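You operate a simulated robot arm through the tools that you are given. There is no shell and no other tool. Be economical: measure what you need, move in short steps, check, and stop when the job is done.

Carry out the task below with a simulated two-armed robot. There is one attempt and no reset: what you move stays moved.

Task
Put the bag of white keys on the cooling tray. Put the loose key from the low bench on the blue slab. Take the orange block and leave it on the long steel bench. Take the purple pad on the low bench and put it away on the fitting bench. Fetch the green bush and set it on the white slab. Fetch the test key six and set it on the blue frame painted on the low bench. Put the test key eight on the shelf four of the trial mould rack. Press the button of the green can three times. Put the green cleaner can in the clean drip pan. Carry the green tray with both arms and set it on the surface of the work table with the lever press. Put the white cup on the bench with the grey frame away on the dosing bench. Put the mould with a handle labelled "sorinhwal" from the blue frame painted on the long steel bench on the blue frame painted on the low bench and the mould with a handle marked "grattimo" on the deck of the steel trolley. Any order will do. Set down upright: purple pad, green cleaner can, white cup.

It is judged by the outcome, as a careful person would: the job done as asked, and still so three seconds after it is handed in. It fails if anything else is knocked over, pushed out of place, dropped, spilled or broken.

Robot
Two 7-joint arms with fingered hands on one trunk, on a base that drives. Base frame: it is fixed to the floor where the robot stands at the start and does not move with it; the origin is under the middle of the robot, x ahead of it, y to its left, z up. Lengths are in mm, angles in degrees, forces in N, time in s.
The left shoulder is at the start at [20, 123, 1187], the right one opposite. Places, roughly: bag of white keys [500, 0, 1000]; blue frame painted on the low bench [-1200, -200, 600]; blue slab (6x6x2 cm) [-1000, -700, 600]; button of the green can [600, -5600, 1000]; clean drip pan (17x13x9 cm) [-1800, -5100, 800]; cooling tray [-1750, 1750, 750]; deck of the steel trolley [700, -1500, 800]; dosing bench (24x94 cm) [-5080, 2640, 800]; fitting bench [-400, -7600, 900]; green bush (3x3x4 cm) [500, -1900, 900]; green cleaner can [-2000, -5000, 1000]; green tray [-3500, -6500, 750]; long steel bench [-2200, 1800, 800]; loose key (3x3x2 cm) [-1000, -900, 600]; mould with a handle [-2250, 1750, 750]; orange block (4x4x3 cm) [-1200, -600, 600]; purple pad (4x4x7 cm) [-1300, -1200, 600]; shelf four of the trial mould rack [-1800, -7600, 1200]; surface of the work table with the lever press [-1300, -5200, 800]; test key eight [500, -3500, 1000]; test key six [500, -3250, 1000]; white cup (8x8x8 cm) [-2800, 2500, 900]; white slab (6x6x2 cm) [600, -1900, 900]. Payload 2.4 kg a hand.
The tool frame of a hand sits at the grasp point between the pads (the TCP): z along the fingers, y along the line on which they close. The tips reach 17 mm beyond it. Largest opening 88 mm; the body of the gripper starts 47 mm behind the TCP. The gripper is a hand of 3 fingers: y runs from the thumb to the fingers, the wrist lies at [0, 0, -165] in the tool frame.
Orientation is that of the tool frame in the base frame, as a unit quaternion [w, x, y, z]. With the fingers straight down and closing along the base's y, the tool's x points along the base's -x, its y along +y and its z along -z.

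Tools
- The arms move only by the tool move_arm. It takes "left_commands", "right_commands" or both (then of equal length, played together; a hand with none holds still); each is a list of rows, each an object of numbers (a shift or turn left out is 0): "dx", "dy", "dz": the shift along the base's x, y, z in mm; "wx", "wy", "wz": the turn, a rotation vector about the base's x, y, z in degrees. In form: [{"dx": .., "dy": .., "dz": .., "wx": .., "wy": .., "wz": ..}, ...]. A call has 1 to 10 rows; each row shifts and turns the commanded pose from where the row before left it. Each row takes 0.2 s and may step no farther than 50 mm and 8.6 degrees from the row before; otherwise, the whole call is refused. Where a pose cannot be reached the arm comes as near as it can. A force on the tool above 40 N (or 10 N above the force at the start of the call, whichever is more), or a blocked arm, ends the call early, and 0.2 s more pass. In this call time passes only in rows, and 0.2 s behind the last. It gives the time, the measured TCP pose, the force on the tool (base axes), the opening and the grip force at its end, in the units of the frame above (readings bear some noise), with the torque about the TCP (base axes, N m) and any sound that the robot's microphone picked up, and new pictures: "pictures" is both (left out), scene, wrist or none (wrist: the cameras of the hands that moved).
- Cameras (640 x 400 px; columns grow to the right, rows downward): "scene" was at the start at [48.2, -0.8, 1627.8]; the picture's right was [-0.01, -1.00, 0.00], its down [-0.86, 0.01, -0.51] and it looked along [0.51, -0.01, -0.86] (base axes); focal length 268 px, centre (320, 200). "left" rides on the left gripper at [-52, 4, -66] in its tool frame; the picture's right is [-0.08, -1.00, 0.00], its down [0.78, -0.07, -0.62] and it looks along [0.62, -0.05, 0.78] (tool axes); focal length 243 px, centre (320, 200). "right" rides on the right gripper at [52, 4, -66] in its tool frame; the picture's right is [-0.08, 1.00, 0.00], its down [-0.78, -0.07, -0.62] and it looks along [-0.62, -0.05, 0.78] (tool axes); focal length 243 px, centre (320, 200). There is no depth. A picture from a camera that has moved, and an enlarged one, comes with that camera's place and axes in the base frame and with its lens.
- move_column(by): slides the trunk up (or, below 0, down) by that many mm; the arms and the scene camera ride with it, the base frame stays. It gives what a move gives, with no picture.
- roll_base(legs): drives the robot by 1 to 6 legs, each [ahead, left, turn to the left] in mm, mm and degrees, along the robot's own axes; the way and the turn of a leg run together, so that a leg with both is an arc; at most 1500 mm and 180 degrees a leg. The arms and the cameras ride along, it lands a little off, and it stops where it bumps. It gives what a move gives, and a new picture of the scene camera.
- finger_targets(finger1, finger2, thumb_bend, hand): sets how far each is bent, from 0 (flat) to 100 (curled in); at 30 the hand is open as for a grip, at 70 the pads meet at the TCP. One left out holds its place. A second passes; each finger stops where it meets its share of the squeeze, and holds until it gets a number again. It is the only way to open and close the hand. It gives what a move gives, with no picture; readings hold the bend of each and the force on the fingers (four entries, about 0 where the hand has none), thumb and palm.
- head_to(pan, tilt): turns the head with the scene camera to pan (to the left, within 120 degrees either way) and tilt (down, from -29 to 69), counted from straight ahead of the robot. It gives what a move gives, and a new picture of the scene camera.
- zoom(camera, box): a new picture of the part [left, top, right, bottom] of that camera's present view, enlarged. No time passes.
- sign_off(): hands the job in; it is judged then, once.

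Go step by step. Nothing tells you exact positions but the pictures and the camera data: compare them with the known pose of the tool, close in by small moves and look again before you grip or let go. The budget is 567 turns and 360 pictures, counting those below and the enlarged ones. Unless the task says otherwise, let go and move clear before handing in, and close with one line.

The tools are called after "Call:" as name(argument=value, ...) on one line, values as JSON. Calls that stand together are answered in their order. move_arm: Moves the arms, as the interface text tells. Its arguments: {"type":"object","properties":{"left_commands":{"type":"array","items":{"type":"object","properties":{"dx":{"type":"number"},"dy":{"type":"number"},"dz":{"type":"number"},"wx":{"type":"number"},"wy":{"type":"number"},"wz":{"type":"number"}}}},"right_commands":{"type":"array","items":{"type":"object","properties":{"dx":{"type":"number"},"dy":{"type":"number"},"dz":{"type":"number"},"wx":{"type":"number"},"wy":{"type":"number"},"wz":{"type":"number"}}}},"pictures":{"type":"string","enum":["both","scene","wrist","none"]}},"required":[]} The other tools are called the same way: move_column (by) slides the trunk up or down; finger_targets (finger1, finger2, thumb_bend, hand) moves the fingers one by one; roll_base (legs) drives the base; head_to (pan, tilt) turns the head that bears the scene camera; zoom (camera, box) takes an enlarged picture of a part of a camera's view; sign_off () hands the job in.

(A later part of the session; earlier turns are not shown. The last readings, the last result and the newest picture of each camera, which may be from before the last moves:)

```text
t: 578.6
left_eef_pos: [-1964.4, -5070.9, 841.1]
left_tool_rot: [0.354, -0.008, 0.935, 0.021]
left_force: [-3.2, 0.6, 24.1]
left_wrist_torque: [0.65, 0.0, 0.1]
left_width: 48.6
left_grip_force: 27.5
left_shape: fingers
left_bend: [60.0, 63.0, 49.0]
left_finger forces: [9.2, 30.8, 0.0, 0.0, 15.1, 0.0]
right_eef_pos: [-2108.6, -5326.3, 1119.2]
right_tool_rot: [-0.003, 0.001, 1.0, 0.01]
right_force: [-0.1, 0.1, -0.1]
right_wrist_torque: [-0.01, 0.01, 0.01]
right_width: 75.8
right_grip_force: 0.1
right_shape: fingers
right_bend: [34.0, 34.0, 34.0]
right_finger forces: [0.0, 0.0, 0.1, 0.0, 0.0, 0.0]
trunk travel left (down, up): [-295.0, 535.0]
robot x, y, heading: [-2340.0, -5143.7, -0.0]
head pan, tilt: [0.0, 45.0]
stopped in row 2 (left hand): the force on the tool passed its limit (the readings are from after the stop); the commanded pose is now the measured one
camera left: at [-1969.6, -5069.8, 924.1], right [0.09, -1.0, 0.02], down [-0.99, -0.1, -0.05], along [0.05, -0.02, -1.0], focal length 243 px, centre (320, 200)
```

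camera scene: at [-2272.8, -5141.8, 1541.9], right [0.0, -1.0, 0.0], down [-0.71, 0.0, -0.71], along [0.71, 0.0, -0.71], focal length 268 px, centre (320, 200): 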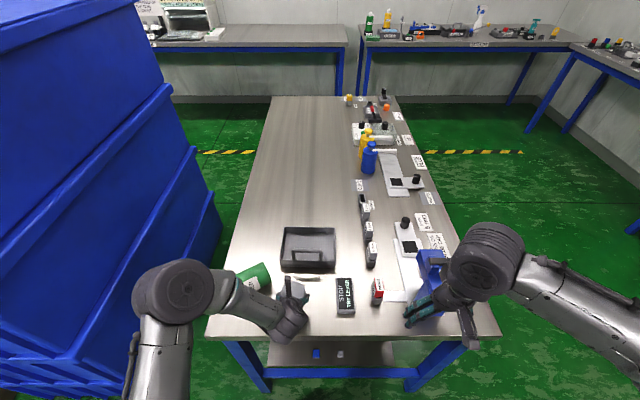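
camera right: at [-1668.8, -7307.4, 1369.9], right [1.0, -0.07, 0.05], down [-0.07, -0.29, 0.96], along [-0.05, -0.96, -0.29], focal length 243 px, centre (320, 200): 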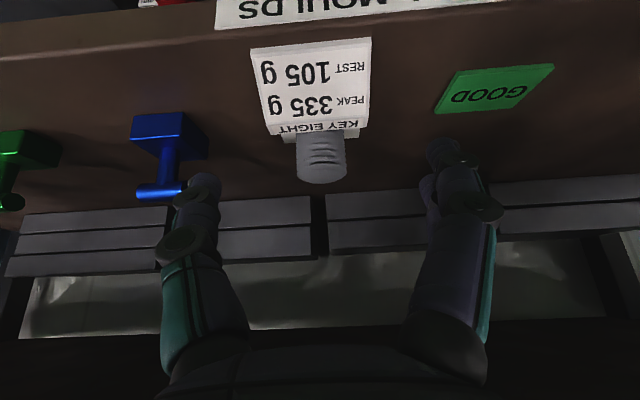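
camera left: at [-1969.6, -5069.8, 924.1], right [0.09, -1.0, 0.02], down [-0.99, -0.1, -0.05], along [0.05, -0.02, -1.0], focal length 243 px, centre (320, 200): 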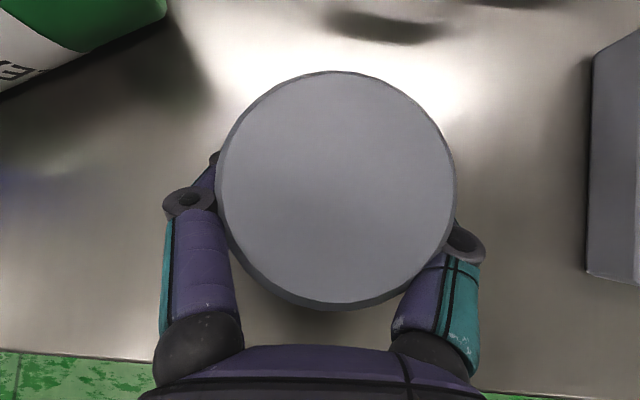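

Finger touches the table (surface ≈820). Backing off 2 mm and releasing the cap.

Call:
move_arm(left_commands=[{"dz": 2}], pictures="none")

Call:
finger_targets(hand="left", finger1=32, finger2=32, thumb_bend=32)

Call:
move_arm(left_commands=[{"dz": 25}, {"dz": 40}, {"dz": 45}, {"dz": 40}], pictures="both")

```text
t: 579.0
left_eef_pos: [-1964.2, -5070.6, 841.4]
left_tool_rot: [0.351, -0.008, 0.936, 0.021]
left_force: [0.6, 0.0, 14.1]
left_wrist_torque: [0.4, -0.07, 0.0]
left_width: 48.4
left_grip_force: 23.1
left_shape: fingers
left_bend: [60.0, 60.0, 49.0]
left_finger forces: [9.3, 21.3, 0.0, 0.1, 15.4, 0.0]
right_eef_pos: [-2108.8, -5325.9, 1118.9]
right_tool_rot: [-0.003, 0.001, 1.0, 0.009]
right_force: [-0.2, 1.2, 0.0]
right_wrist_torque: [0.02, 0.02, 0.04]
right_width: 75.9
right_grip_force: 0.0
right_shape: fingers
right_bend: [34.0, 34.0, 34.0]
right_finger forces: [0.1, 0.0, 0.0, 0.1, 0.1, 0.0]
trunk travel left (down, up): [-295.0, 535.0]
robot x, y, heading: [-2334.1, -5141.0, -0.2]
head pan, tilt: [0.0, 45.0]
```

```text
t: 580.0
left_eef_pos: [-1964.6, -5071.1, 841.1]
left_tool_rot: [0.35, -0.008, 0.936, 0.021]
left_force: [0.6, 0.3, 0.2]
left_wrist_torque: [-0.01, 0.0, -0.01]
left_width: 80.2
left_grip_force: 0.1
left_shape: fingers
left_bend: [32.0, 32.0, 32.0]
left_finger forces: [0.1, 0.1, 0.1, 0.0, 0.0, 0.0]
right_eef_pos: [-2108.3, -5326.2, 1117.7]
right_tool_rot: [-0.003, 0.001, 1.0, 0.01]
right_force: [0.5, -0.6, 0.3]
right_wrist_torque: [-0.01, 0.01, -0.02]
right_width: 75.9
right_grip_force: 0.0
right_shape: fingers
right_bend: [34.0, 34.0, 34.0]
right_finger forces: [0.0, 0.0, 0.0, 0.0, 0.0, 0.0]
trunk travel left (down, up): [-295.0, 535.0]
robot x, y, heading: [-2333.9, -5145.5, -0.2]
head pan, tilt: [0.0, 45.0]
```

```text
t: 581.0
left_eef_pos: [-1963.3, -5071.2, 993.3]
left_tool_rot: [0.35, -0.008, 0.937, 0.022]
left_force: [0.4, -0.3, -0.3]
left_wrist_torque: [-0.02, 0.01, 0.01]
left_width: 79.9
left_grip_force: 0.0
left_shape: fingers
left_bend: [32.0, 32.0, 32.0]
left_finger forces: [0.0, 0.0, 0.0, 0.0, 0.1, 0.0]
right_eef_pos: [-2108.2, -5327.3, 1118.6]
right_tool_rot: [-0.003, 0.001, 1.0, 0.009]
right_force: [-0.8, 0.9, -0.4]
right_wrist_torque: [-0.03, -0.02, 0.03]
right_width: 75.9
right_grip_force: 0.1
right_shape: fingers
right_bend: [34.0, 34.0, 34.0]
right_finger forces: [0.0, 0.0, 0.1, 0.1, 0.0, 0.0]
trunk travel left (down, up): [-295.0, 535.0]
robot x, y, heading: [-2337.1, -5140.2, -0.2]
head pan, tilt: [0.0, 45.0]
camera scene: at [-2273.4, -5141.7, 1541.9], right [0.0, -1.0, 0.0], down [-0.71, 0.0, -0.71], along [0.71, 0.0, -0.71], focal length 268 px, centre (320, 200)
camera left: at [-1967.1, -5069.7, 1075.4], right [0.09, -1.0, 0.02], down [-0.99, -0.09, -0.05], along [0.05, -0.02, -1.0], focal length 243 px, centre (320, 200)
```

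scene: 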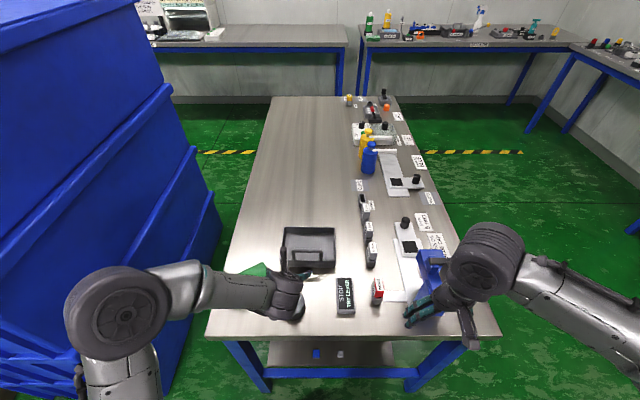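
left: 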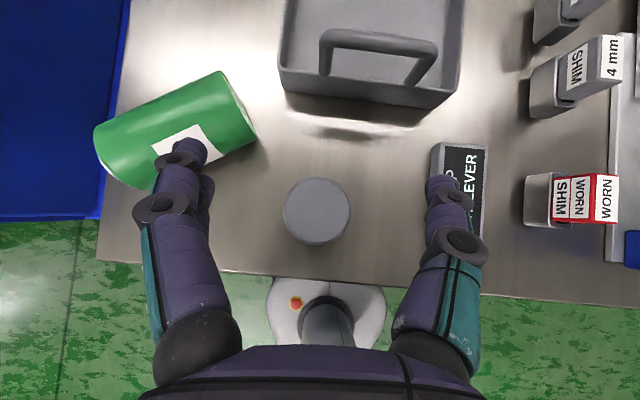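

The cap sits safely. The body: base end ≈(-1877,-4990), axis toward ≈116°. I'll yaw the left hand -64° to straddle it, grip, then re-orient it.

Call:
move_arm(left_commands=[{"wz": -8, "dx": 6, "dy": 19}, {"wz": -8, "dx": 6, "dy": 19}, {"wz": -8, "dx": 6, "dy": 20}, {"wz": -8, "dx": 6, "dy": 20}, {"wz": -8, "dx": 7, "dy": 20}, {"wz": -8, "dx": 7, "dy": 20}, {"wz": -8, "dx": 7, "dy": 20}, {"wz": -8, "dx": 6, "dy": 18}], pictures="both")

```text
t: 582.8
left_eef_pos: [-1913.5, -4912.6, 989.0]
left_tool_rot: [0.306, 0.49, 0.798, -0.168]
left_force: [-0.7, -0.6, -0.4]
left_wrist_torque: [0.0, 0.0, 0.01]
left_width: 80.2
left_grip_force: 0.1
left_shape: fingers
left_bend: [32.0, 32.0, 32.0]
left_finger forces: [0.0, 0.1, 0.1, 0.0, 0.1, 0.1]
right_eef_pos: [-2108.4, -5326.4, 1118.9]
right_tool_rot: [-0.004, 0.001, 1.0, 0.01]
right_force: [-0.3, -0.2, 0.9]
right_wrist_torque: [-0.01, -0.03, 0.0]
right_width: 75.9
right_grip_force: 0.2
right_shape: fingers
right_bend: [34.0, 34.0, 34.0]
right_finger forces: [0.1, 0.1, 0.0, 0.1, 0.1, 0.1]
trunk travel left (down, up): [-295.0, 535.0]
robot x, y, heading: [-2334.9, -5139.2, -0.2]
head pan, tilt: [0.0, 45.0]
camera scene: at [-2272.9, -5141.5, 1541.9], right [0.0, -1.0, 0.0], down [-0.71, 0.0, -0.71], along [0.71, 0.0, -0.71], focal length 268 px, centre (320, 200)
camera left: at [-1914.5, -4908.9, 1073.6], right [-0.85, -0.52, 0.02], down [-0.52, 0.85, -0.05], along [0.0, -0.05, -1.0], focal length 243 px, centre (320, 200)
```

scene: 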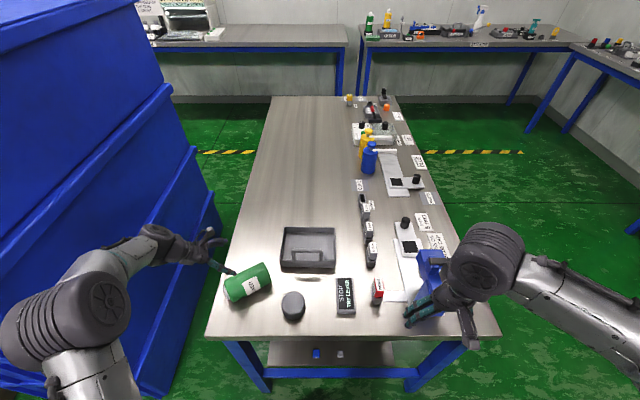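
left: 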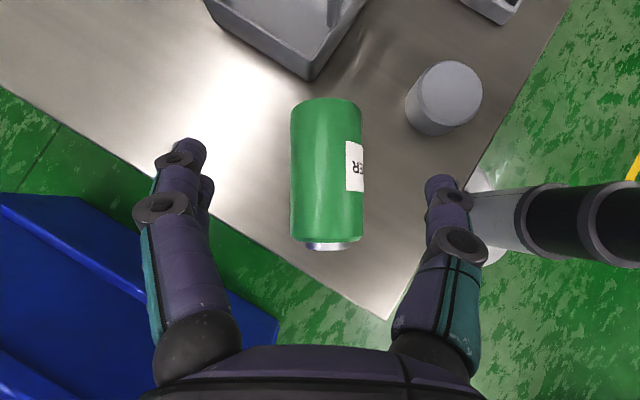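

The hand is aligned with the body. Descending to grip it.

Call:
move_arm(left_commands=[{"dy": -14, "dz": -35}, {"dz": -40}, {"dz": -40}, {"dz": -15}], pictures="wrist")

```text
t: 583.8
left_eef_pos: [-1916.5, -4928.5, 860.8]
left_tool_rot: [0.308, 0.489, 0.799, -0.167]
left_force: [-1.2, -0.1, 0.8]
left_wrist_torque: [0.0, 0.01, 0.0]
left_width: 79.8
left_grip_force: 0.0
left_shape: fingers
left_bend: [32.0, 32.0, 32.0]
left_finger forces: [0.1, 0.0, 0.0, 0.1, 0.0, 0.0]
right_eef_pos: [-2109.3, -5326.5, 1118.9]
right_tool_rot: [-0.003, 0.0, 1.0, 0.009]
right_force: [0.6, 0.0, 0.5]
right_wrist_torque: [0.02, 0.03, 0.0]
right_width: 75.8
right_grip_force: 0.1
right_shape: fingers
right_bend: [34.0, 34.0, 34.0]
right_finger forces: [0.0, 0.0, 0.1, 0.0, 0.0, 0.0]
trunk travel left (down, up): [-295.0, 535.0]
robot x, y, heading: [-2333.0, -5140.1, 0.0]
head pan, tilt: [0.0, 45.0]
camera left: at [-1917.1, -4923.9, 943.4], right [-0.85, -0.52, 0.02], down [-0.52, 0.85, -0.05], along [0.01, -0.05, -1.0], focal length 243 px, centre (320, 200)
```

left: 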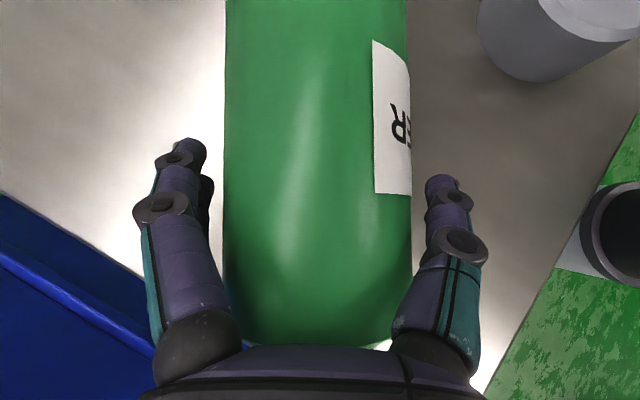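

Call:
finger_targets(hand="left", finger1=62, finger2=62, thumb_bend=62)

Call:
move_arm(left_commands=[{"dz": 10}, {"dz": 15}], pictures="both")

```text
t: 584.8
left_eef_pos: [-1915.0, -4926.6, 859.7]
left_tool_rot: [0.308, 0.489, 0.799, -0.168]
left_force: [-0.7, -0.7, -0.7]
left_wrist_torque: [0.01, 0.0, 0.01]
left_width: 58.3
left_grip_force: 15.8
left_shape: fingers
left_bend: [42.0, 45.0, 51.0]
left_finger forces: [7.5, 8.4, 0.0, 0.0, 15.4, 0.0]
right_eef_pos: [-2107.7, -5326.5, 1118.4]
right_tool_rot: [-0.004, 0.001, 1.0, 0.009]
right_force: [-0.4, -0.2, 0.0]
right_wrist_torque: [-0.02, 0.02, -0.02]
right_width: 75.9
right_grip_force: 0.3
right_shape: fingers
right_bend: [34.0, 34.0, 34.0]
right_finger forces: [0.0, 0.0, 0.1, 0.0, 0.0, 0.0]
trunk travel left (down, up): [-295.0, 535.0]
robot x, y, heading: [-2336.3, -5138.6, -0.3]
head pan, tilt: [0.0, 45.0]
```

```text
t: 585.4
left_eef_pos: [-1915.3, -4929.4, 884.9]
left_tool_rot: [0.308, 0.49, 0.798, -0.169]
left_force: [-0.5, 0.2, -3.0]
left_wrist_torque: [0.07, 0.04, -0.01]
left_width: 58.2
left_grip_force: 15.4
left_shape: fingers
left_bend: [42.0, 45.0, 51.0]
left_finger forces: [7.1, 8.4, 0.0, 0.0, 15.4, 0.1]
right_eef_pos: [-2107.9, -5326.2, 1118.5]
right_tool_rot: [-0.005, 0.001, 1.0, 0.009]
right_force: [0.3, 0.4, -0.3]
right_wrist_torque: [0.01, -0.01, 0.01]
right_width: 76.0
right_grip_force: 0.0
right_shape: fingers
right_bend: [34.0, 34.0, 34.0]
right_finger forces: [0.0, 0.1, 0.0, 0.1, 0.0, 0.0]
trunk travel left (down, up): [-295.0, 535.0]
robot x, y, heading: [-2339.1, -5143.6, -0.3]
head pan, tilt: [0.0, 45.0]
camera scene: at [-2272.9, -5141.6, 1541.9], right [0.0, -1.0, 0.0], down [-0.71, 0.0, -0.71], along [0.71, 0.0, -0.71], focal length 268 px, centre (320, 200)
camera left: at [-1916.6, -4924.5, 968.7], right [-0.85, -0.52, 0.02], down [-0.52, 0.85, -0.05], along [0.01, -0.05, -1.0], focal length 243 px, centre (320, 200)
```

scene: 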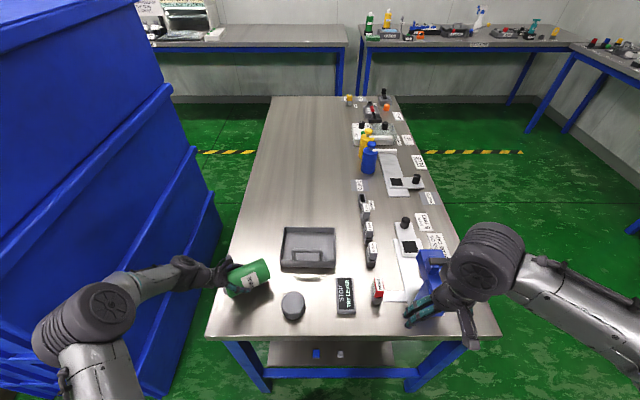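
left: 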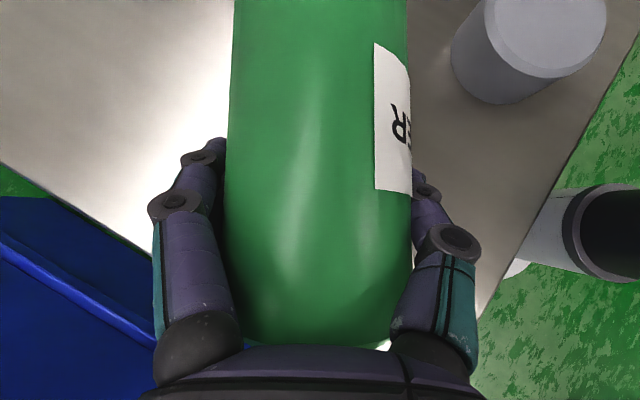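

The body is firmly held, axis level. I'll raise it and rotate the wrist about the closing axis so the open top comes up.

Call:
move_arm(left_commands=[{"dz": 40}, {"dz": 40, "dx": -10, "dy": -10}, {"wx": 7.19, "wy": 3.5, "dx": -8, "dy": -10}, {"wx": 7.19, "wy": 3.5, "dx": -8, "dy": -10}, {"wx": 7.19, "wy": 3.5, "dx": -8}, {"wx": 7.19, "wy": 3.5}, {"wx": 7.19, "wy": 3.5}], pictures="both")

```text
t: 587.0
left_eef_pos: [-1948.3, -4959.2, 965.4]
left_tool_rot: [0.019, 0.529, 0.848, 0.014]
left_force: [-0.9, 0.1, -2.5]
left_wrist_torque: [-0.03, 0.04, 0.0]
left_width: 57.9
left_grip_force: 15.2
left_shape: fingers
left_bend: [42.0, 45.0, 51.0]
left_finger forces: [7.2, 8.3, 0.0, 0.2, 15.6, 0.0]
right_eef_pos: [-2109.6, -5325.8, 1119.9]
right_tool_rot: [-0.003, 0.0, 1.0, 0.01]
right_force: [0.1, -0.4, -0.1]
right_wrist_torque: [0.03, 0.01, 0.04]
right_width: 75.9
right_grip_force: 0.1
right_shape: fingers
right_bend: [34.0, 34.0, 34.0]
right_finger forces: [0.0, 0.0, 0.0, 0.1, 0.0, 0.0]
trunk travel left (down, up): [-295.0, 535.0]
robot x, y, heading: [-2337.9, -5143.9, -0.1]
head pan, tilt: [0.0, 45.0]
camera scene: at [-2272.8, -5142.0, 1541.9], right [0.0, -1.0, 0.0], down [-0.71, 0.0, -0.71], along [0.71, 0.0, -0.71], focal length 268 px, centre (320, 200)
camera left: at [-1924.7, -5004.5, 1031.9], right [-0.86, -0.51, -0.04], down [-0.43, 0.67, 0.61], along [-0.28, 0.54, -0.79], focal length 243 px, centre (320, 200)
```

scene: 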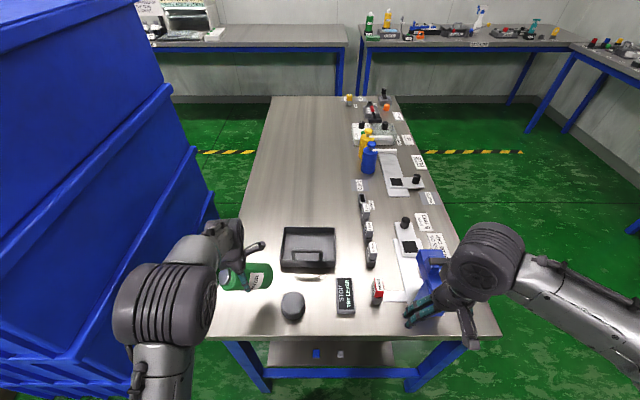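
left: 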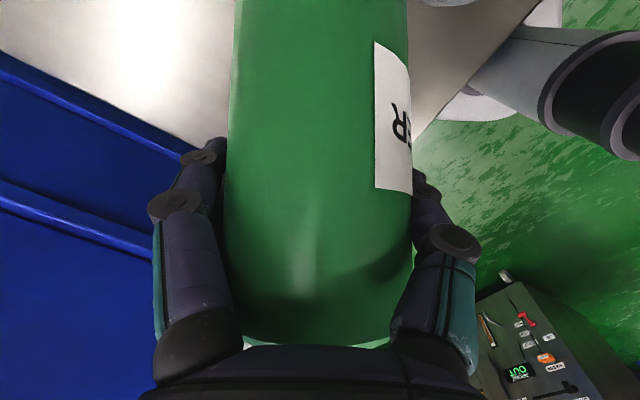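

Call:
move_arm(left_commands=[{"wx": 7.19, "wy": 3.5}, {"wx": 7.19, "wy": 3.5}, {"wx": 7.19, "wy": 3.5}, {"wx": 7.19, "wy": 3.5}, {"wx": 7.19, "wy": 3.5}, {"wx": 7.19, "wy": 3.5}, {"wx": 1.8, "wy": 0.9}], pictures="both")

```text
t: 588.6
left_eef_pos: [-1947.1, -4957.9, 965.4]
left_tool_rot: [-0.341, 0.49, 0.766, 0.238]
left_force: [-0.4, 0.0, -2.4]
left_wrist_torque: [0.01, -0.04, 0.0]
left_width: 57.9
left_grip_force: 15.5
left_shape: fingers
left_bend: [42.0, 45.0, 51.0]
left_finger forces: [7.5, 8.2, 0.1, 0.0, 15.8, 0.1]
right_eef_pos: [-2107.8, -5327.0, 1119.6]
right_tool_rot: [-0.004, 0.001, 1.0, 0.01]
right_force: [0.9, 0.1, -0.8]
right_wrist_torque: [-0.01, 0.0, -0.02]
right_width: 75.6
right_grip_force: 0.2
right_shape: fingers
right_bend: [34.0, 34.0, 34.0]
right_finger forces: [0.0, 0.1, 0.1, 0.1, 0.0, 0.0]
trunk travel left (down, up): [-295.0, 535.0]
robot x, y, heading: [-2336.4, -5139.5, -0.4]
head pan, tilt: [0.0, 45.0]
camera scene: at [-2272.8, -5141.7, 1541.9], right [0.0, -1.0, 0.0], down [-0.71, 0.0, -0.71], along [0.71, 0.0, -0.71], focal length 268 px, centre (320, 200)
camera left: at [-1910.0, -5033.6, 969.3], right [-0.89, -0.46, -0.1], down [-0.11, 0.0, 0.99], along [-0.45, 0.89, -0.05], focal length 243 px, centre (320, 200)
```

scene: 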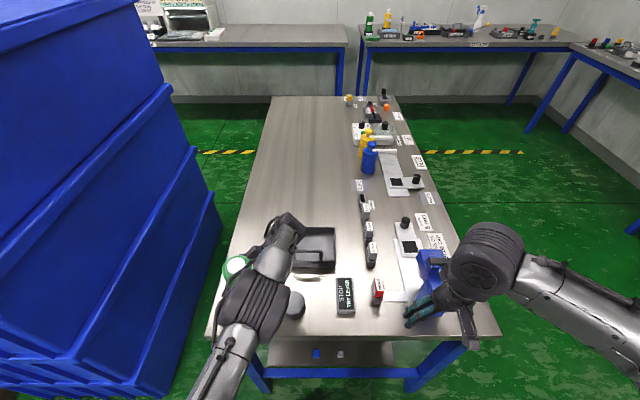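
left: 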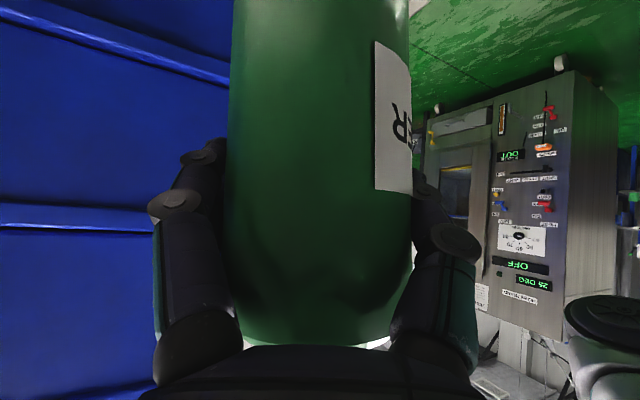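

The can body is upright now. A small roll correction, then lower it onto the table.

Call:
move_arm(left_commands=[{"wy": 6.2}, {"dz": -25}, {"dz": -10}, {"dz": -6}, {"dz": -5}], pictures="wrist")

```text
t: 589.8
left_eef_pos: [-1946.9, -4957.4, 918.7]
left_tool_rot: [-0.381, 0.502, 0.747, 0.21]
left_force: [0.0, 0.3, -2.5]
left_wrist_torque: [-0.02, 0.01, 0.03]
left_width: 58.2
left_grip_force: 15.1
left_shape: fingers
left_bend: [42.0, 45.0, 51.0]
left_finger forces: [7.6, 8.4, 0.1, 0.0, 15.6, 0.1]
right_eef_pos: [-2107.9, -5325.6, 1118.9]
right_tool_rot: [-0.003, 0.001, 1.0, 0.01]
right_force: [-0.1, -0.1, 0.8]
right_wrist_torque: [-0.01, -0.03, 0.03]
right_width: 75.8
right_grip_force: 0.0
right_shape: fingers
right_bend: [34.0, 34.0, 34.0]
right_finger forces: [0.0, 0.0, 0.0, 0.0, 0.0, 0.0]
trunk travel left (down, up): [-295.0, 535.0]
robot x, y, heading: [-2336.4, -5148.0, -0.2]
head pan, tilt: [0.0, 45.0]
camera left: at [-1909.7, -5033.7, 917.7], right [-0.89, -0.46, 0.0], down [0.0, 0.0, 1.0], along [-0.46, 0.89, 0.0], focal length 243 px, centre (320, 200)
```

left: 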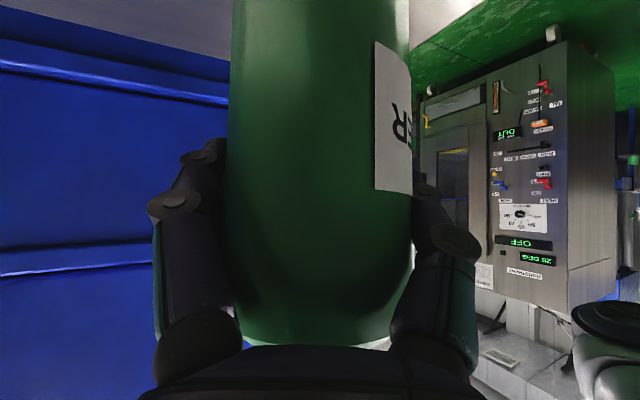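

Call:
move_arm(left_commands=[{"dz": -4}, {"dz": -3}, {"dz": -3}], pictures="none")

Call:
move_arm(left_commands=[{"dz": -3}, {"dz": -3}], pictures="none")

```text
t: 590.6
left_eef_pos: [-1947.1, -4959.0, 908.9]
left_tool_rot: [-0.381, 0.502, 0.747, 0.211]
left_force: [0.0, 0.6, -3.3]
left_wrist_torque: [0.0, -0.01, -0.03]
left_width: 58.1
left_grip_force: 15.8
left_shape: fingers
left_bend: [42.0, 45.0, 51.0]
left_finger forces: [7.6, 8.4, 0.0, 0.0, 15.7, 0.0]
right_eef_pos: [-2107.5, -5326.4, 1119.6]
right_tool_rot: [-0.003, 0.0, 1.0, 0.009]
right_force: [-0.2, 0.0, -0.4]
right_wrist_torque: [0.02, -0.01, 0.02]
right_width: 75.8
right_grip_force: 0.1
right_shape: fingers
right_bend: [34.0, 34.0, 34.0]
right_finger forces: [0.0, 0.1, 0.0, 0.1, 0.0, 0.0]
trunk travel left (down, up): [-295.0, 535.0]
robot x, y, heading: [-2334.0, -5140.2, 0.1]
head pan, tilt: [0.0, 45.0]
```

```text
t: 591.2
left_eef_pos: [-1948.4, -4957.7, 904.5]
left_tool_rot: [-0.381, 0.503, 0.747, 0.21]
left_force: [0.4, 0.0, -3.1]
left_wrist_torque: [-0.03, 0.02, 0.03]
left_width: 58.4
left_grip_force: 15.5
left_shape: fingers
left_bend: [42.0, 45.0, 51.0]
left_finger forces: [7.6, 8.3, 0.0, 0.0, 15.7, 0.1]
right_eef_pos: [-2109.3, -5326.0, 1119.0]
right_tool_rot: [-0.004, 0.001, 1.0, 0.01]
right_force: [-0.7, 0.4, -0.6]
right_wrist_torque: [0.02, -0.03, -0.02]
right_width: 75.9
right_grip_force: 0.0
right_shape: fingers
right_bend: [34.0, 34.0, 34.0]
right_finger forces: [0.0, 0.1, 0.0, 0.0, 0.1, 0.0]
trunk travel left (down, up): [-295.0, 535.0]
robot x, y, heading: [-2331.5, -5138.8, -0.0]
head pan, tilt: [0.0, 45.0]
```

Call:
move_arm(left_commands=[{"dz": -4}, {"dz": -3}, {"dz": -3}], pictures="wrist")

```text
t: 592.0
left_eef_pos: [-1948.6, -4957.8, 893.7]
left_tool_rot: [-0.381, 0.501, 0.748, 0.211]
left_force: [-2.6, 3.3, 10.0]
left_wrist_torque: [0.12, -0.09, 0.03]
left_width: 58.7
left_grip_force: 15.4
left_shape: fingers
left_bend: [44.0, 45.0, 51.0]
left_finger forces: [7.3, 8.1, 0.1, 0.1, 15.9, 0.1]
right_eef_pos: [-2109.2, -5326.5, 1118.6]
right_tool_rot: [-0.004, 0.001, 1.0, 0.009]
right_force: [-0.2, -0.5, 0.0]
right_wrist_torque: [0.0, -0.02, -0.01]
right_width: 76.0
right_grip_force: 0.0
right_shape: fingers
right_bend: [34.0, 34.0, 34.0]
right_finger forces: [0.0, 0.0, 0.0, 0.0, 0.0, 0.1]
trunk travel left (down, up): [-295.0, 535.0]
robot x, y, heading: [-2333.0, -5141.0, -0.0]
head pan, tilt: [0.0, 45.0]
camera left: at [-1910.2, -5032.9, 893.5], right [-0.89, -0.46, 0.0], down [0.0, 0.0, 1.0], along [-0.46, 0.89, 0.0], focal length 243 px, centre (320, 200)
```

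left: 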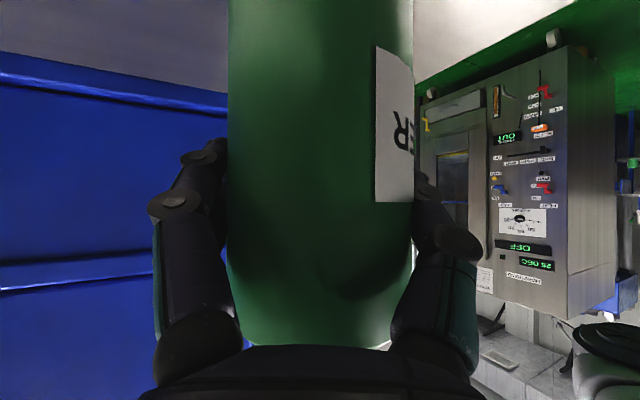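

It stands on the table. Opening and retracting back along the hand's axis.

Call:
finger_targets(hand="left", finger1=32, finger2=32, thumb_bend=32)

Call:
move_arm(left_commands=[{"dx": 11, "dy": -22, "dz": 20}, {"dx": 11, "dy": -22, "dz": 25}, {"dx": 11, "dy": -22, "dz": 35}, {"dz": 45}, {"dz": 40}], pictures="both")

```text
t: 593.0
left_eef_pos: [-1946.2, -4959.1, 894.1]
left_tool_rot: [-0.381, 0.502, 0.747, 0.211]
left_force: [1.1, 0.0, 0.1]
left_wrist_torque: [0.0, -0.02, 0.0]
left_width: 79.8
left_grip_force: 0.1
left_shape: fingers
left_bend: [32.0, 32.0, 32.0]
left_finger forces: [0.0, 0.0, 0.0, 0.0, 0.0, 0.0]
right_eef_pos: [-2109.4, -5326.4, 1119.3]
right_tool_rot: [-0.004, 0.001, 1.0, 0.009]
right_force: [0.6, -0.3, -0.2]
right_wrist_torque: [0.01, -0.01, -0.02]
right_width: 75.7
right_grip_force: 0.0
right_shape: fingers
right_bend: [34.0, 34.0, 34.0]
right_finger forces: [0.0, 0.0, 0.0, 0.0, 0.1, 0.0]
trunk travel left (down, up): [-295.0, 535.0]
robot x, y, heading: [-2335.4, -5139.8, -0.2]
head pan, tilt: [0.0, 45.0]
```

```text
t: 594.2
left_eef_pos: [-1944.5, -5003.4, 1017.5]
left_tool_rot: [-0.378, 0.505, 0.746, 0.214]
left_force: [1.0, 0.8, -1.1]
left_wrist_torque: [0.0, -0.01, -0.04]
left_width: 79.9
left_grip_force: 0.1
left_shape: fingers
left_bend: [32.0, 32.0, 32.0]
left_finger forces: [0.0, 0.1, 0.0, 0.0, 0.0, 0.0]
left hand out of reach, approached as far as the arm can: row 2, 3, 5
right_eef_pos: [-2109.0, -5325.5, 1118.1]
right_tool_rot: [-0.004, 0.001, 1.0, 0.01]
right_force: [0.5, -0.4, 0.5]
right_wrist_torque: [0.01, 0.0, -0.02]
right_width: 76.2
right_grip_force: 0.0
right_shape: fingers
right_bend: [34.0, 34.0, 34.0]
right_finger forces: [0.0, 0.1, 0.1, 0.0, 0.0, 0.0]
trunk travel left (down, up): [-295.0, 535.0]
robot x, y, heading: [-2331.4, -5144.4, -0.2]
head pan, tilt: [0.0, 45.0]
camera scene: at [-2273.0, -5141.7, 1541.9], right [0.0, -1.0, 0.0], down [-0.71, 0.0, -0.71], along [0.71, 0.0, -0.71], focal length 268 px, centre (320, 200)
camera left: at [-1906.9, -5079.0, 1016.0], right [-0.89, -0.45, 0.0], down [0.0, 0.0, 1.0], along [-0.45, 0.89, 0.0], focal length 243 px, centre (320, 200)
```

scene: 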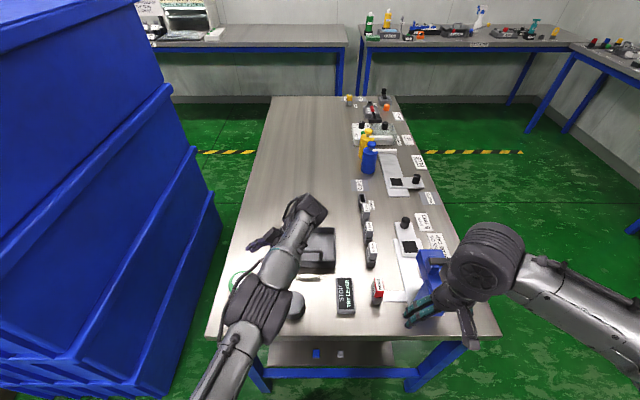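
left: 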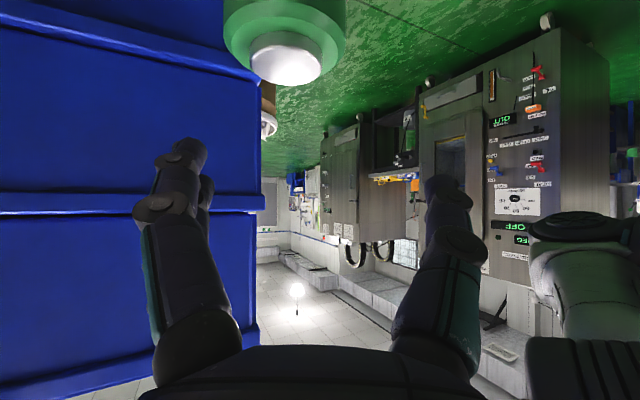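

Call:
move_arm(left_commands=[{"wy": -6.2, "dz": 10}, {"wx": -7.19, "wy": -3.5, "dz": 10}, {"wx": -7.19, "wy": -3.5}, {"wx": -7.19, "wy": -3.5}, {"wx": -7.19, "wy": -3.5}, {"wx": -7.19, "wy": -3.5}, {"wx": -7.19, "wy": -3.5}, {"wz": 8}, {"wz": 8}, {"wz": 8}], pictures="none")

Call:
move_arm(left_commands=[{"wz": 8}, {"wz": 8}, {"wz": 8}, {"wz": 8}, {"wz": 8}, {"wy": -8}, {"wy": -8}, {"wy": -8}, {"wy": -8}, {"wy": -8}], pictures="wrist")

```text
t: 596.4
left_eef_pos: [-1944.5, -5002.6, 1037.8]
left_tool_rot: [0.001, 0.341, 0.94, 0.024]
left_force: [-0.2, 1.0, -0.2]
left_wrist_torque: [0.02, -0.03, 0.0]
left_width: 79.8
left_grip_force: 0.0
left_shape: fingers
left_bend: [32.0, 32.0, 32.0]
left_finger forces: [0.0, 0.0, 0.0, 0.0, 0.1, 0.0]
right_eef_pos: [-2108.9, -5326.9, 1119.3]
right_tool_rot: [-0.004, 0.002, 1.0, 0.009]
right_force: [0.0, 0.8, -0.1]
right_wrist_torque: [-0.01, -0.04, 0.0]
right_width: 75.9
right_grip_force: 0.0
right_shape: fingers
right_bend: [34.0, 34.0, 34.0]
right_finger forces: [0.0, 0.1, 0.0, 0.1, 0.0, 0.0]
trunk travel left (down, up): [-295.0, 535.0]
robot x, y, heading: [-2333.7, -5142.3, 0.0]
head pan, tilt: [0.0, 45.0]
```

```text
t: 598.6
left_eef_pos: [-1944.2, -5002.9, 1037.1]
left_tool_rot: [0.335, -0.007, 0.942, 0.021]
left_force: [-0.1, 0.8, -0.3]
left_wrist_torque: [-0.02, -0.01, 0.0]
left_width: 79.9
left_grip_force: 0.0
left_shape: fingers
left_bend: [32.0, 32.0, 32.0]
left_finger forces: [0.0, 0.1, 0.1, 0.0, 0.0, 0.0]
right_eef_pos: [-2108.5, -5327.1, 1118.9]
right_tool_rot: [-0.003, 0.001, 1.0, 0.01]
right_force: [-0.6, 0.2, -0.1]
right_wrist_torque: [0.0, 0.0, 0.02]
right_width: 75.7
right_grip_force: 0.1
right_shape: fingers
right_bend: [34.0, 34.0, 34.0]
right_finger forces: [0.0, 0.0, 0.0, 0.0, 0.0, 0.0]
trunk travel left (down, up): [-295.0, 535.0]
robot x, y, heading: [-2337.5, -5141.9, -0.1]
head pan, tilt: [0.0, 45.0]
camera left: at [-1946.7, -5001.4, 1120.9], right [0.09, -1.0, 0.02], down [-1.0, -0.1, -0.01], along [0.01, -0.02, -1.0], focal length 243 px, centre (320, 200)
```

left: 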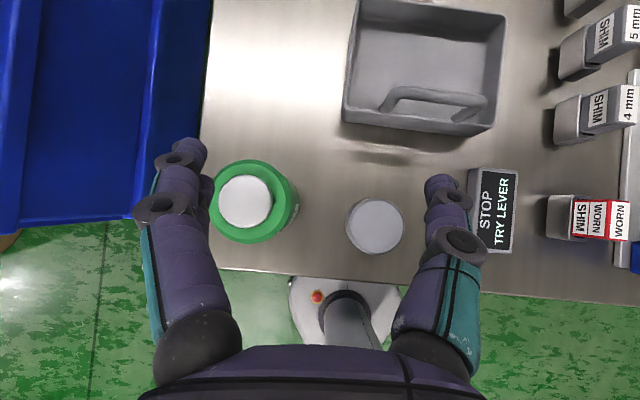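

The body stands with its neck up; cap at right. Now gripping the body (not the cap) from above with the 40° tilt.

Call:
move_arm(left_commands=[{"dx": -4, "dy": 24, "wy": -1}, {"dx": -3, "dy": 25}, {"dz": -30}, {"dz": -30}], pictures="wrist")

```text
t: 599.6
left_eef_pos: [-1951.2, -4953.6, 975.8]
left_tool_rot: [0.342, -0.008, 0.94, 0.021]
left_force: [0.9, 1.2, 0.3]
left_wrist_torque: [0.0, 0.0, -0.02]
left_width: 79.9
left_grip_force: 0.1
left_shape: fingers
left_bend: [32.0, 32.0, 32.0]
left_finger forces: [0.1, 0.1, 0.0, 0.0, 0.1, 0.0]
right_eef_pos: [-2109.5, -5325.4, 1117.5]
right_tool_rot: [-0.004, 0.001, 1.0, 0.01]
right_force: [-0.7, -0.5, -0.2]
right_wrist_torque: [0.02, -0.02, -0.02]
right_width: 75.8
right_grip_force: 0.0
right_shape: fingers
right_bend: [34.0, 34.0, 34.0]
right_finger forces: [0.0, 0.0, 0.1, 0.0, 0.0, 0.0]
trunk travel left (down, up): [-295.0, 535.0]
robot x, y, heading: [-2337.0, -5143.3, -0.2]
head pan, tilt: [0.0, 45.0]
camera left: at [-1954.5, -4952.6, 1058.8], right [0.09, -1.0, 0.02], down [-1.0, -0.09, -0.03], along [0.03, -0.02, -1.0], focal length 243 px, centre (320, 200)
```

left: 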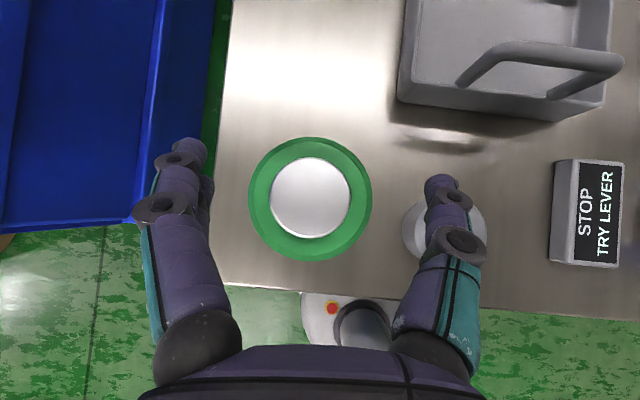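

Call:
move_arm(left_commands=[{"dy": 3, "dz": -30}, {"dz": -33}], pictures="wrist")

Call:
finger_targets(hand="left", finger1=62, finger2=62, thumb_bend=62)

```text
t: 600.2
left_eef_pos: [-1954.5, -4950.3, 913.4]
left_tool_rot: [0.342, -0.008, 0.94, 0.022]
left_force: [-0.2, -0.3, 1.3]
left_wrist_torque: [0.01, 0.03, 0.02]
left_width: 79.9
left_grip_force: 0.6
left_shape: fingers
left_bend: [32.0, 32.0, 32.0]
left_finger forces: [0.4, 0.1, 0.0, 0.1, 0.0, 0.1]
right_eef_pos: [-2108.1, -5326.3, 1118.4]
right_tool_rot: [-0.003, 0.001, 1.0, 0.01]
right_force: [-1.6, 0.7, 0.3]
right_wrist_torque: [0.0, -0.04, 0.02]
right_width: 76.0
right_grip_force: 0.0
right_shape: fingers
right_bend: [34.0, 34.0, 34.0]
right_finger forces: [0.0, 0.0, 0.0, 0.0, 0.0, 0.0]
trunk travel left (down, up): [-295.0, 535.0]
robot x, y, heading: [-2337.4, -5140.3, -0.4]
head pan, tilt: [0.0, 45.0]
camera left: at [-1956.7, -4948.5, 996.4], right [0.09, -1.0, 0.02], down [-0.99, -0.1, -0.03], along [0.03, -0.02, -1.0], focal length 243 px, centre (320, 200)
```

left: 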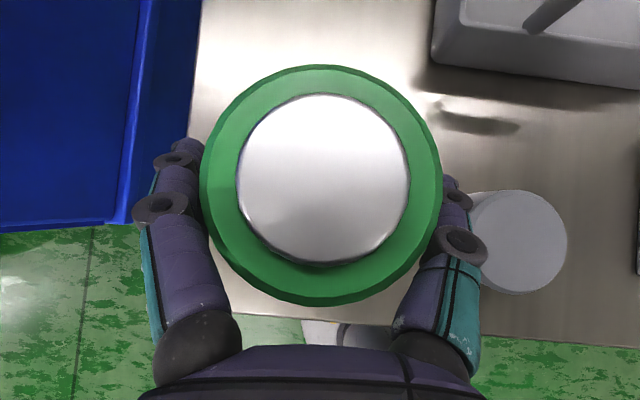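

```text
t: 601.2
left_eef_pos: [-1953.6, -4949.8, 912.9]
left_tool_rot: [0.341, -0.008, 0.94, 0.022]
left_force: [0.0, 0.9, -0.4]
left_wrist_torque: [-0.01, -0.03, 0.0]
left_width: 56.4
left_grip_force: 17.7
left_shape: fingers
left_bend: [51.0, 45.0, 50.0]
left_finger forces: [11.5, 6.9, 0.0, 0.1, 17.8, 0.0]
right_eef_pos: [-2108.5, -5327.1, 1118.2]
right_tool_rot: [-0.004, 0.001, 1.0, 0.01]
right_force: [-0.3, 0.2, -0.5]
right_wrist_torque: [0.01, -0.01, 0.0]
right_width: 76.0
right_grip_force: 0.1
right_shape: fingers
right_bend: [34.0, 34.0, 34.0]
right_finger forces: [0.1, 0.0, 0.0, 0.1, 0.1, 0.1]
trunk travel left (down, up): [-295.0, 535.0]
robot x, y, heading: [-2335.6, -5141.2, -0.4]
head pan, tilt: [0.0, 45.0]
```

Gripped on the body. Lifting and checking.

Call:
move_arm(left_commands=[{"dz": 15}, {"dz": 40}, {"dz": 40}, {"dz": 20}], pictures="both")

```text
t: 602.2
left_eef_pos: [-1952.0, -4951.3, 1028.7]
left_tool_rot: [0.342, -0.008, 0.939, 0.021]
left_force: [0.7, 0.1, -2.8]
left_wrist_torque: [0.03, 0.0, 0.0]
left_width: 56.3
left_grip_force: 18.1
left_shape: fingers
left_bend: [51.0, 45.0, 50.0]
left_finger forces: [11.1, 6.7, 0.0, 0.1, 17.8, 0.0]
right_eef_pos: [-2108.4, -5326.9, 1118.3]
right_tool_rot: [-0.004, 0.001, 1.0, 0.009]
right_force: [-0.3, 0.3, 0.5]
right_wrist_torque: [-0.01, 0.02, 0.04]
right_width: 75.6
right_grip_force: 0.0
right_shape: fingers
right_bend: [34.0, 34.0, 34.0]
right_finger forces: [0.0, 0.1, 0.1, 0.1, 0.0, 0.0]
trunk travel left (down, up): [-295.0, 535.0]
robot x, y, heading: [-2329.5, -5138.3, -0.1]
head pan, tilt: [0.0, 45.0]
camera scene: at [-2273.0, -5141.8, 1541.9], right [0.0, -1.0, 0.0], down [-0.71, 0.0, -0.71], along [0.71, 0.0, -0.71], focal length 268 px, centre (320, 200)
camera left: at [-1955.2, -4949.7, 1112.7], right [0.09, -1.0, 0.02], down [-1.0, -0.1, -0.03], along [0.03, -0.02, -1.0], focal length 243 px, centre (320, 200)
```

scene: 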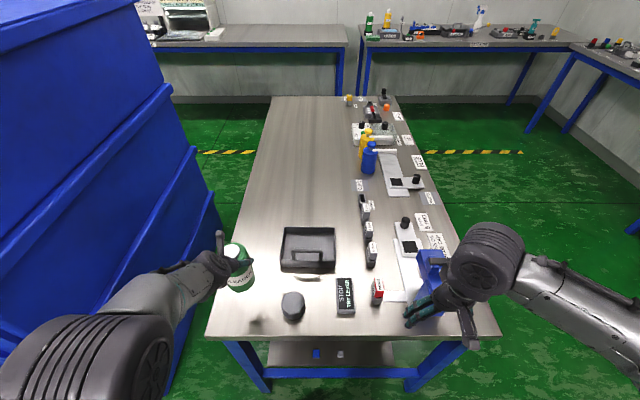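
left: 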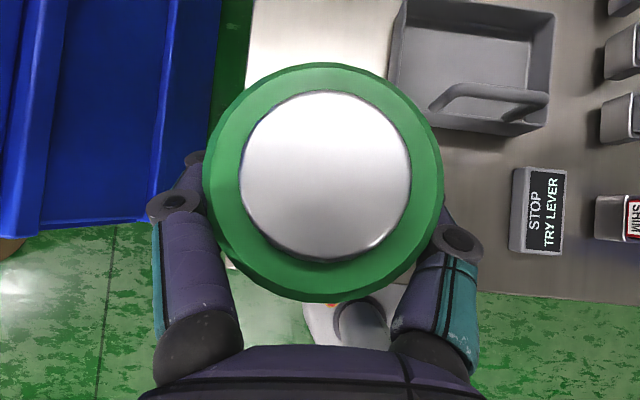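

Call:
move_arm(left_commands=[{"dx": 30, "dy": -29}, {"dx": 30, "dy": -29}, {"dx": 30, "dy": -29}, {"dx": 30, "dy": -29}, {"dx": 29, "dy": -30}], pictures="both")

```text
t: 603.4
left_eef_pos: [-1802.6, -5098.3, 1028.9]
left_tool_rot: [0.34, -0.008, 0.94, 0.022]
left_force: [-0.2, -0.3, -2.1]
left_wrist_torque: [0.0, 0.0, -0.05]
left_width: 56.2
left_grip_force: 18.0
left_shape: fingers
left_bend: [51.0, 45.0, 50.0]
left_finger forces: [10.8, 7.0, 0.0, 0.0, 17.6, 0.0]
right_eef_pos: [-2107.6, -5326.4, 1118.7]
right_tool_rot: [-0.004, 0.0, 1.0, 0.01]
right_force: [-0.4, -0.2, -0.3]
right_wrist_torque: [0.0, 0.04, -0.01]
right_width: 76.0
right_grip_force: 0.2
right_shape: fingers
right_bend: [34.0, 34.0, 34.0]
right_finger forces: [0.1, 0.1, 0.0, 0.1, 0.1, 0.0]
trunk travel left (down, up): [-295.0, 535.0]
robot x, y, heading: [-2336.9, -5143.8, -0.2]
head pan, tilt: [0.0, 45.0]
camera scene: at [-2272.2, -5141.9, 1541.8], right [0.0, -1.0, 0.0], down [-0.71, 0.0, -0.71], along [0.71, 0.0, -0.71], focal length 268 px, centre (320, 200)
camera left: at [-1805.5, -5095.9, 1112.2], right [0.1, -1.0, 0.02], down [-0.99, -0.1, -0.03], along [0.03, -0.02, -1.0], focal length 243 px, centre (320, 200)
```

scene: 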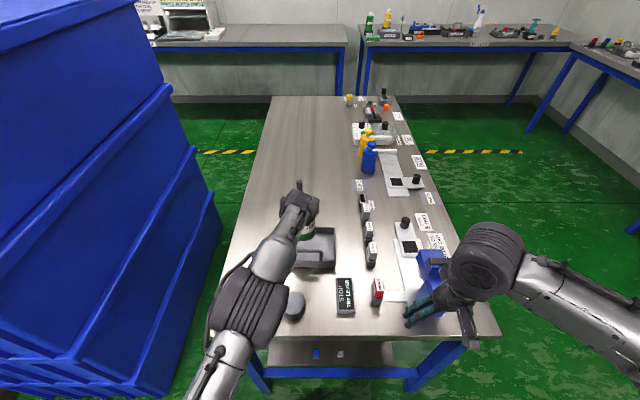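
left: 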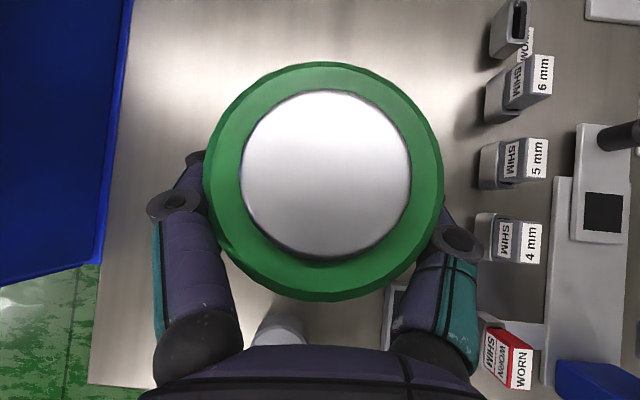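

Call:
move_arm(left_commands=[{"dz": -35}, {"dz": -30}, {"dz": -20}, {"dz": -10}], pictures="scene")

Call:
zoom(camera="scene", box=[240, 180, 400, 290])

```text
t: 604.4
left_eef_pos: [-1801.6, -5096.9, 933.4]
left_tool_rot: [0.342, -0.008, 0.939, 0.022]
left_force: [0.1, 0.1, -2.8]
left_wrist_torque: [0.01, 0.01, -0.03]
left_width: 56.3
left_grip_force: 17.5
left_shape: fingers
left_bend: [51.0, 45.0, 50.0]
left_finger forces: [10.5, 7.0, 0.1, 0.0, 17.5, 0.0]
right_eef_pos: [-2107.5, -5325.9, 1118.6]
right_tool_rot: [-0.004, 0.001, 1.0, 0.009]
right_force: [0.3, -0.1, 0.6]
right_wrist_torque: [0.0, 0.01, 0.0]
right_width: 76.0
right_grip_force: 0.0
right_shape: fingers
right_bend: [34.0, 34.0, 34.0]
right_finger forces: [0.0, 0.0, 0.0, 0.1, 0.0, 0.1]
trunk travel left (down, up): [-295.0, 535.0]
robot x, y, heading: [-2334.1, -5140.8, -0.1]
head pan, tilt: [0.0, 45.0]
camera scene: at [-2272.7, -5141.8, 1541.9], right [0.0, -1.0, 0.0], down [-0.71, 0.0, -0.71], along [0.71, 0.0, -0.71], focal length 268 px, centre (320, 200)
```

scene: 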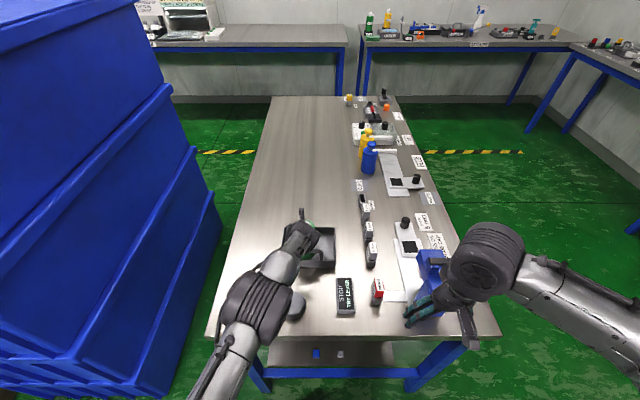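

```text
3.64 times, centred on (320, 235) of scene
camera zoom: at [-2272.7, -5141.8, 1541.9], right [0.0, -1.0, 0.0], down [-0.71, 0.0, -0.71], along [0.71, 0.0, -0.71], focal length 975 px, centre (320, 73)
```

zoom: 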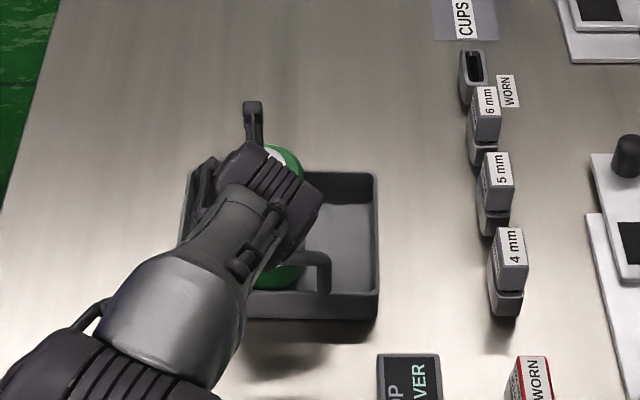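

Call:
move_arm(left_commands=[{"dz": -4}, {"dz": -4}, {"dz": -3}], pictures="none")

Call:
move_arm(left_commands=[{"dz": -3}, {"dz": -2}], pictures="none")

```text
t: 605.2
left_eef_pos: [-1801.5, -5096.3, 924.2]
left_tool_rot: [0.344, -0.008, 0.939, 0.021]
left_force: [-1.9, 0.5, 6.5]
left_wrist_torque: [0.11, -0.09, -0.02]
left_width: 56.2
left_grip_force: 18.3
left_shape: fingers
left_bend: [51.0, 45.0, 50.0]
left_finger forces: [11.7, 6.9, 0.0, 0.0, 17.6, 0.0]
right_eef_pos: [-2108.7, -5326.2, 1119.1]
right_tool_rot: [-0.003, 0.001, 1.0, 0.009]
right_force: [-0.1, 0.2, 0.7]
right_wrist_torque: [-0.02, 0.01, 0.0]
right_width: 76.1
right_grip_force: 0.0
right_shape: fingers
right_bend: [34.0, 34.0, 34.0]
right_finger forces: [0.0, 0.0, 0.0, 0.0, 0.1, 0.0]
trunk travel left (down, up): [-295.0, 535.0]
robot x, y, heading: [-2334.3, -5141.5, -0.2]
head pan, tilt: [0.0, 45.0]
```

```text
t: 605.8
left_eef_pos: [-1803.6, -5097.5, 921.7]
left_tool_rot: [0.346, -0.009, 0.938, 0.021]
left_force: [1.9, 0.5, 28.5]
left_wrist_torque: [-0.03, -0.12, 0.05]
left_width: 55.9
left_grip_force: 17.9
left_shape: fingers
left_bend: [52.0, 46.0, 51.0]
left_finger forces: [11.4, 6.7, 0.1, 0.0, 16.6, 0.0]
right_eef_pos: [-2110.6, -5327.0, 1119.2]
right_tool_rot: [-0.002, 0.001, 1.0, 0.009]
right_force: [-0.1, 0.5, -0.3]
right_wrist_torque: [-0.01, -0.01, 0.0]
right_width: 75.8
right_grip_force: 0.1
right_shape: fingers
right_bend: [34.0, 34.0, 34.0]
right_finger forces: [0.0, 0.1, 0.0, 0.0, 0.0, 0.0]
trunk travel left (down, up): [-295.0, 535.0]
robot x, y, heading: [-2334.0, -5142.6, -0.2]
head pan, tilt: [0.0, 45.0]
```

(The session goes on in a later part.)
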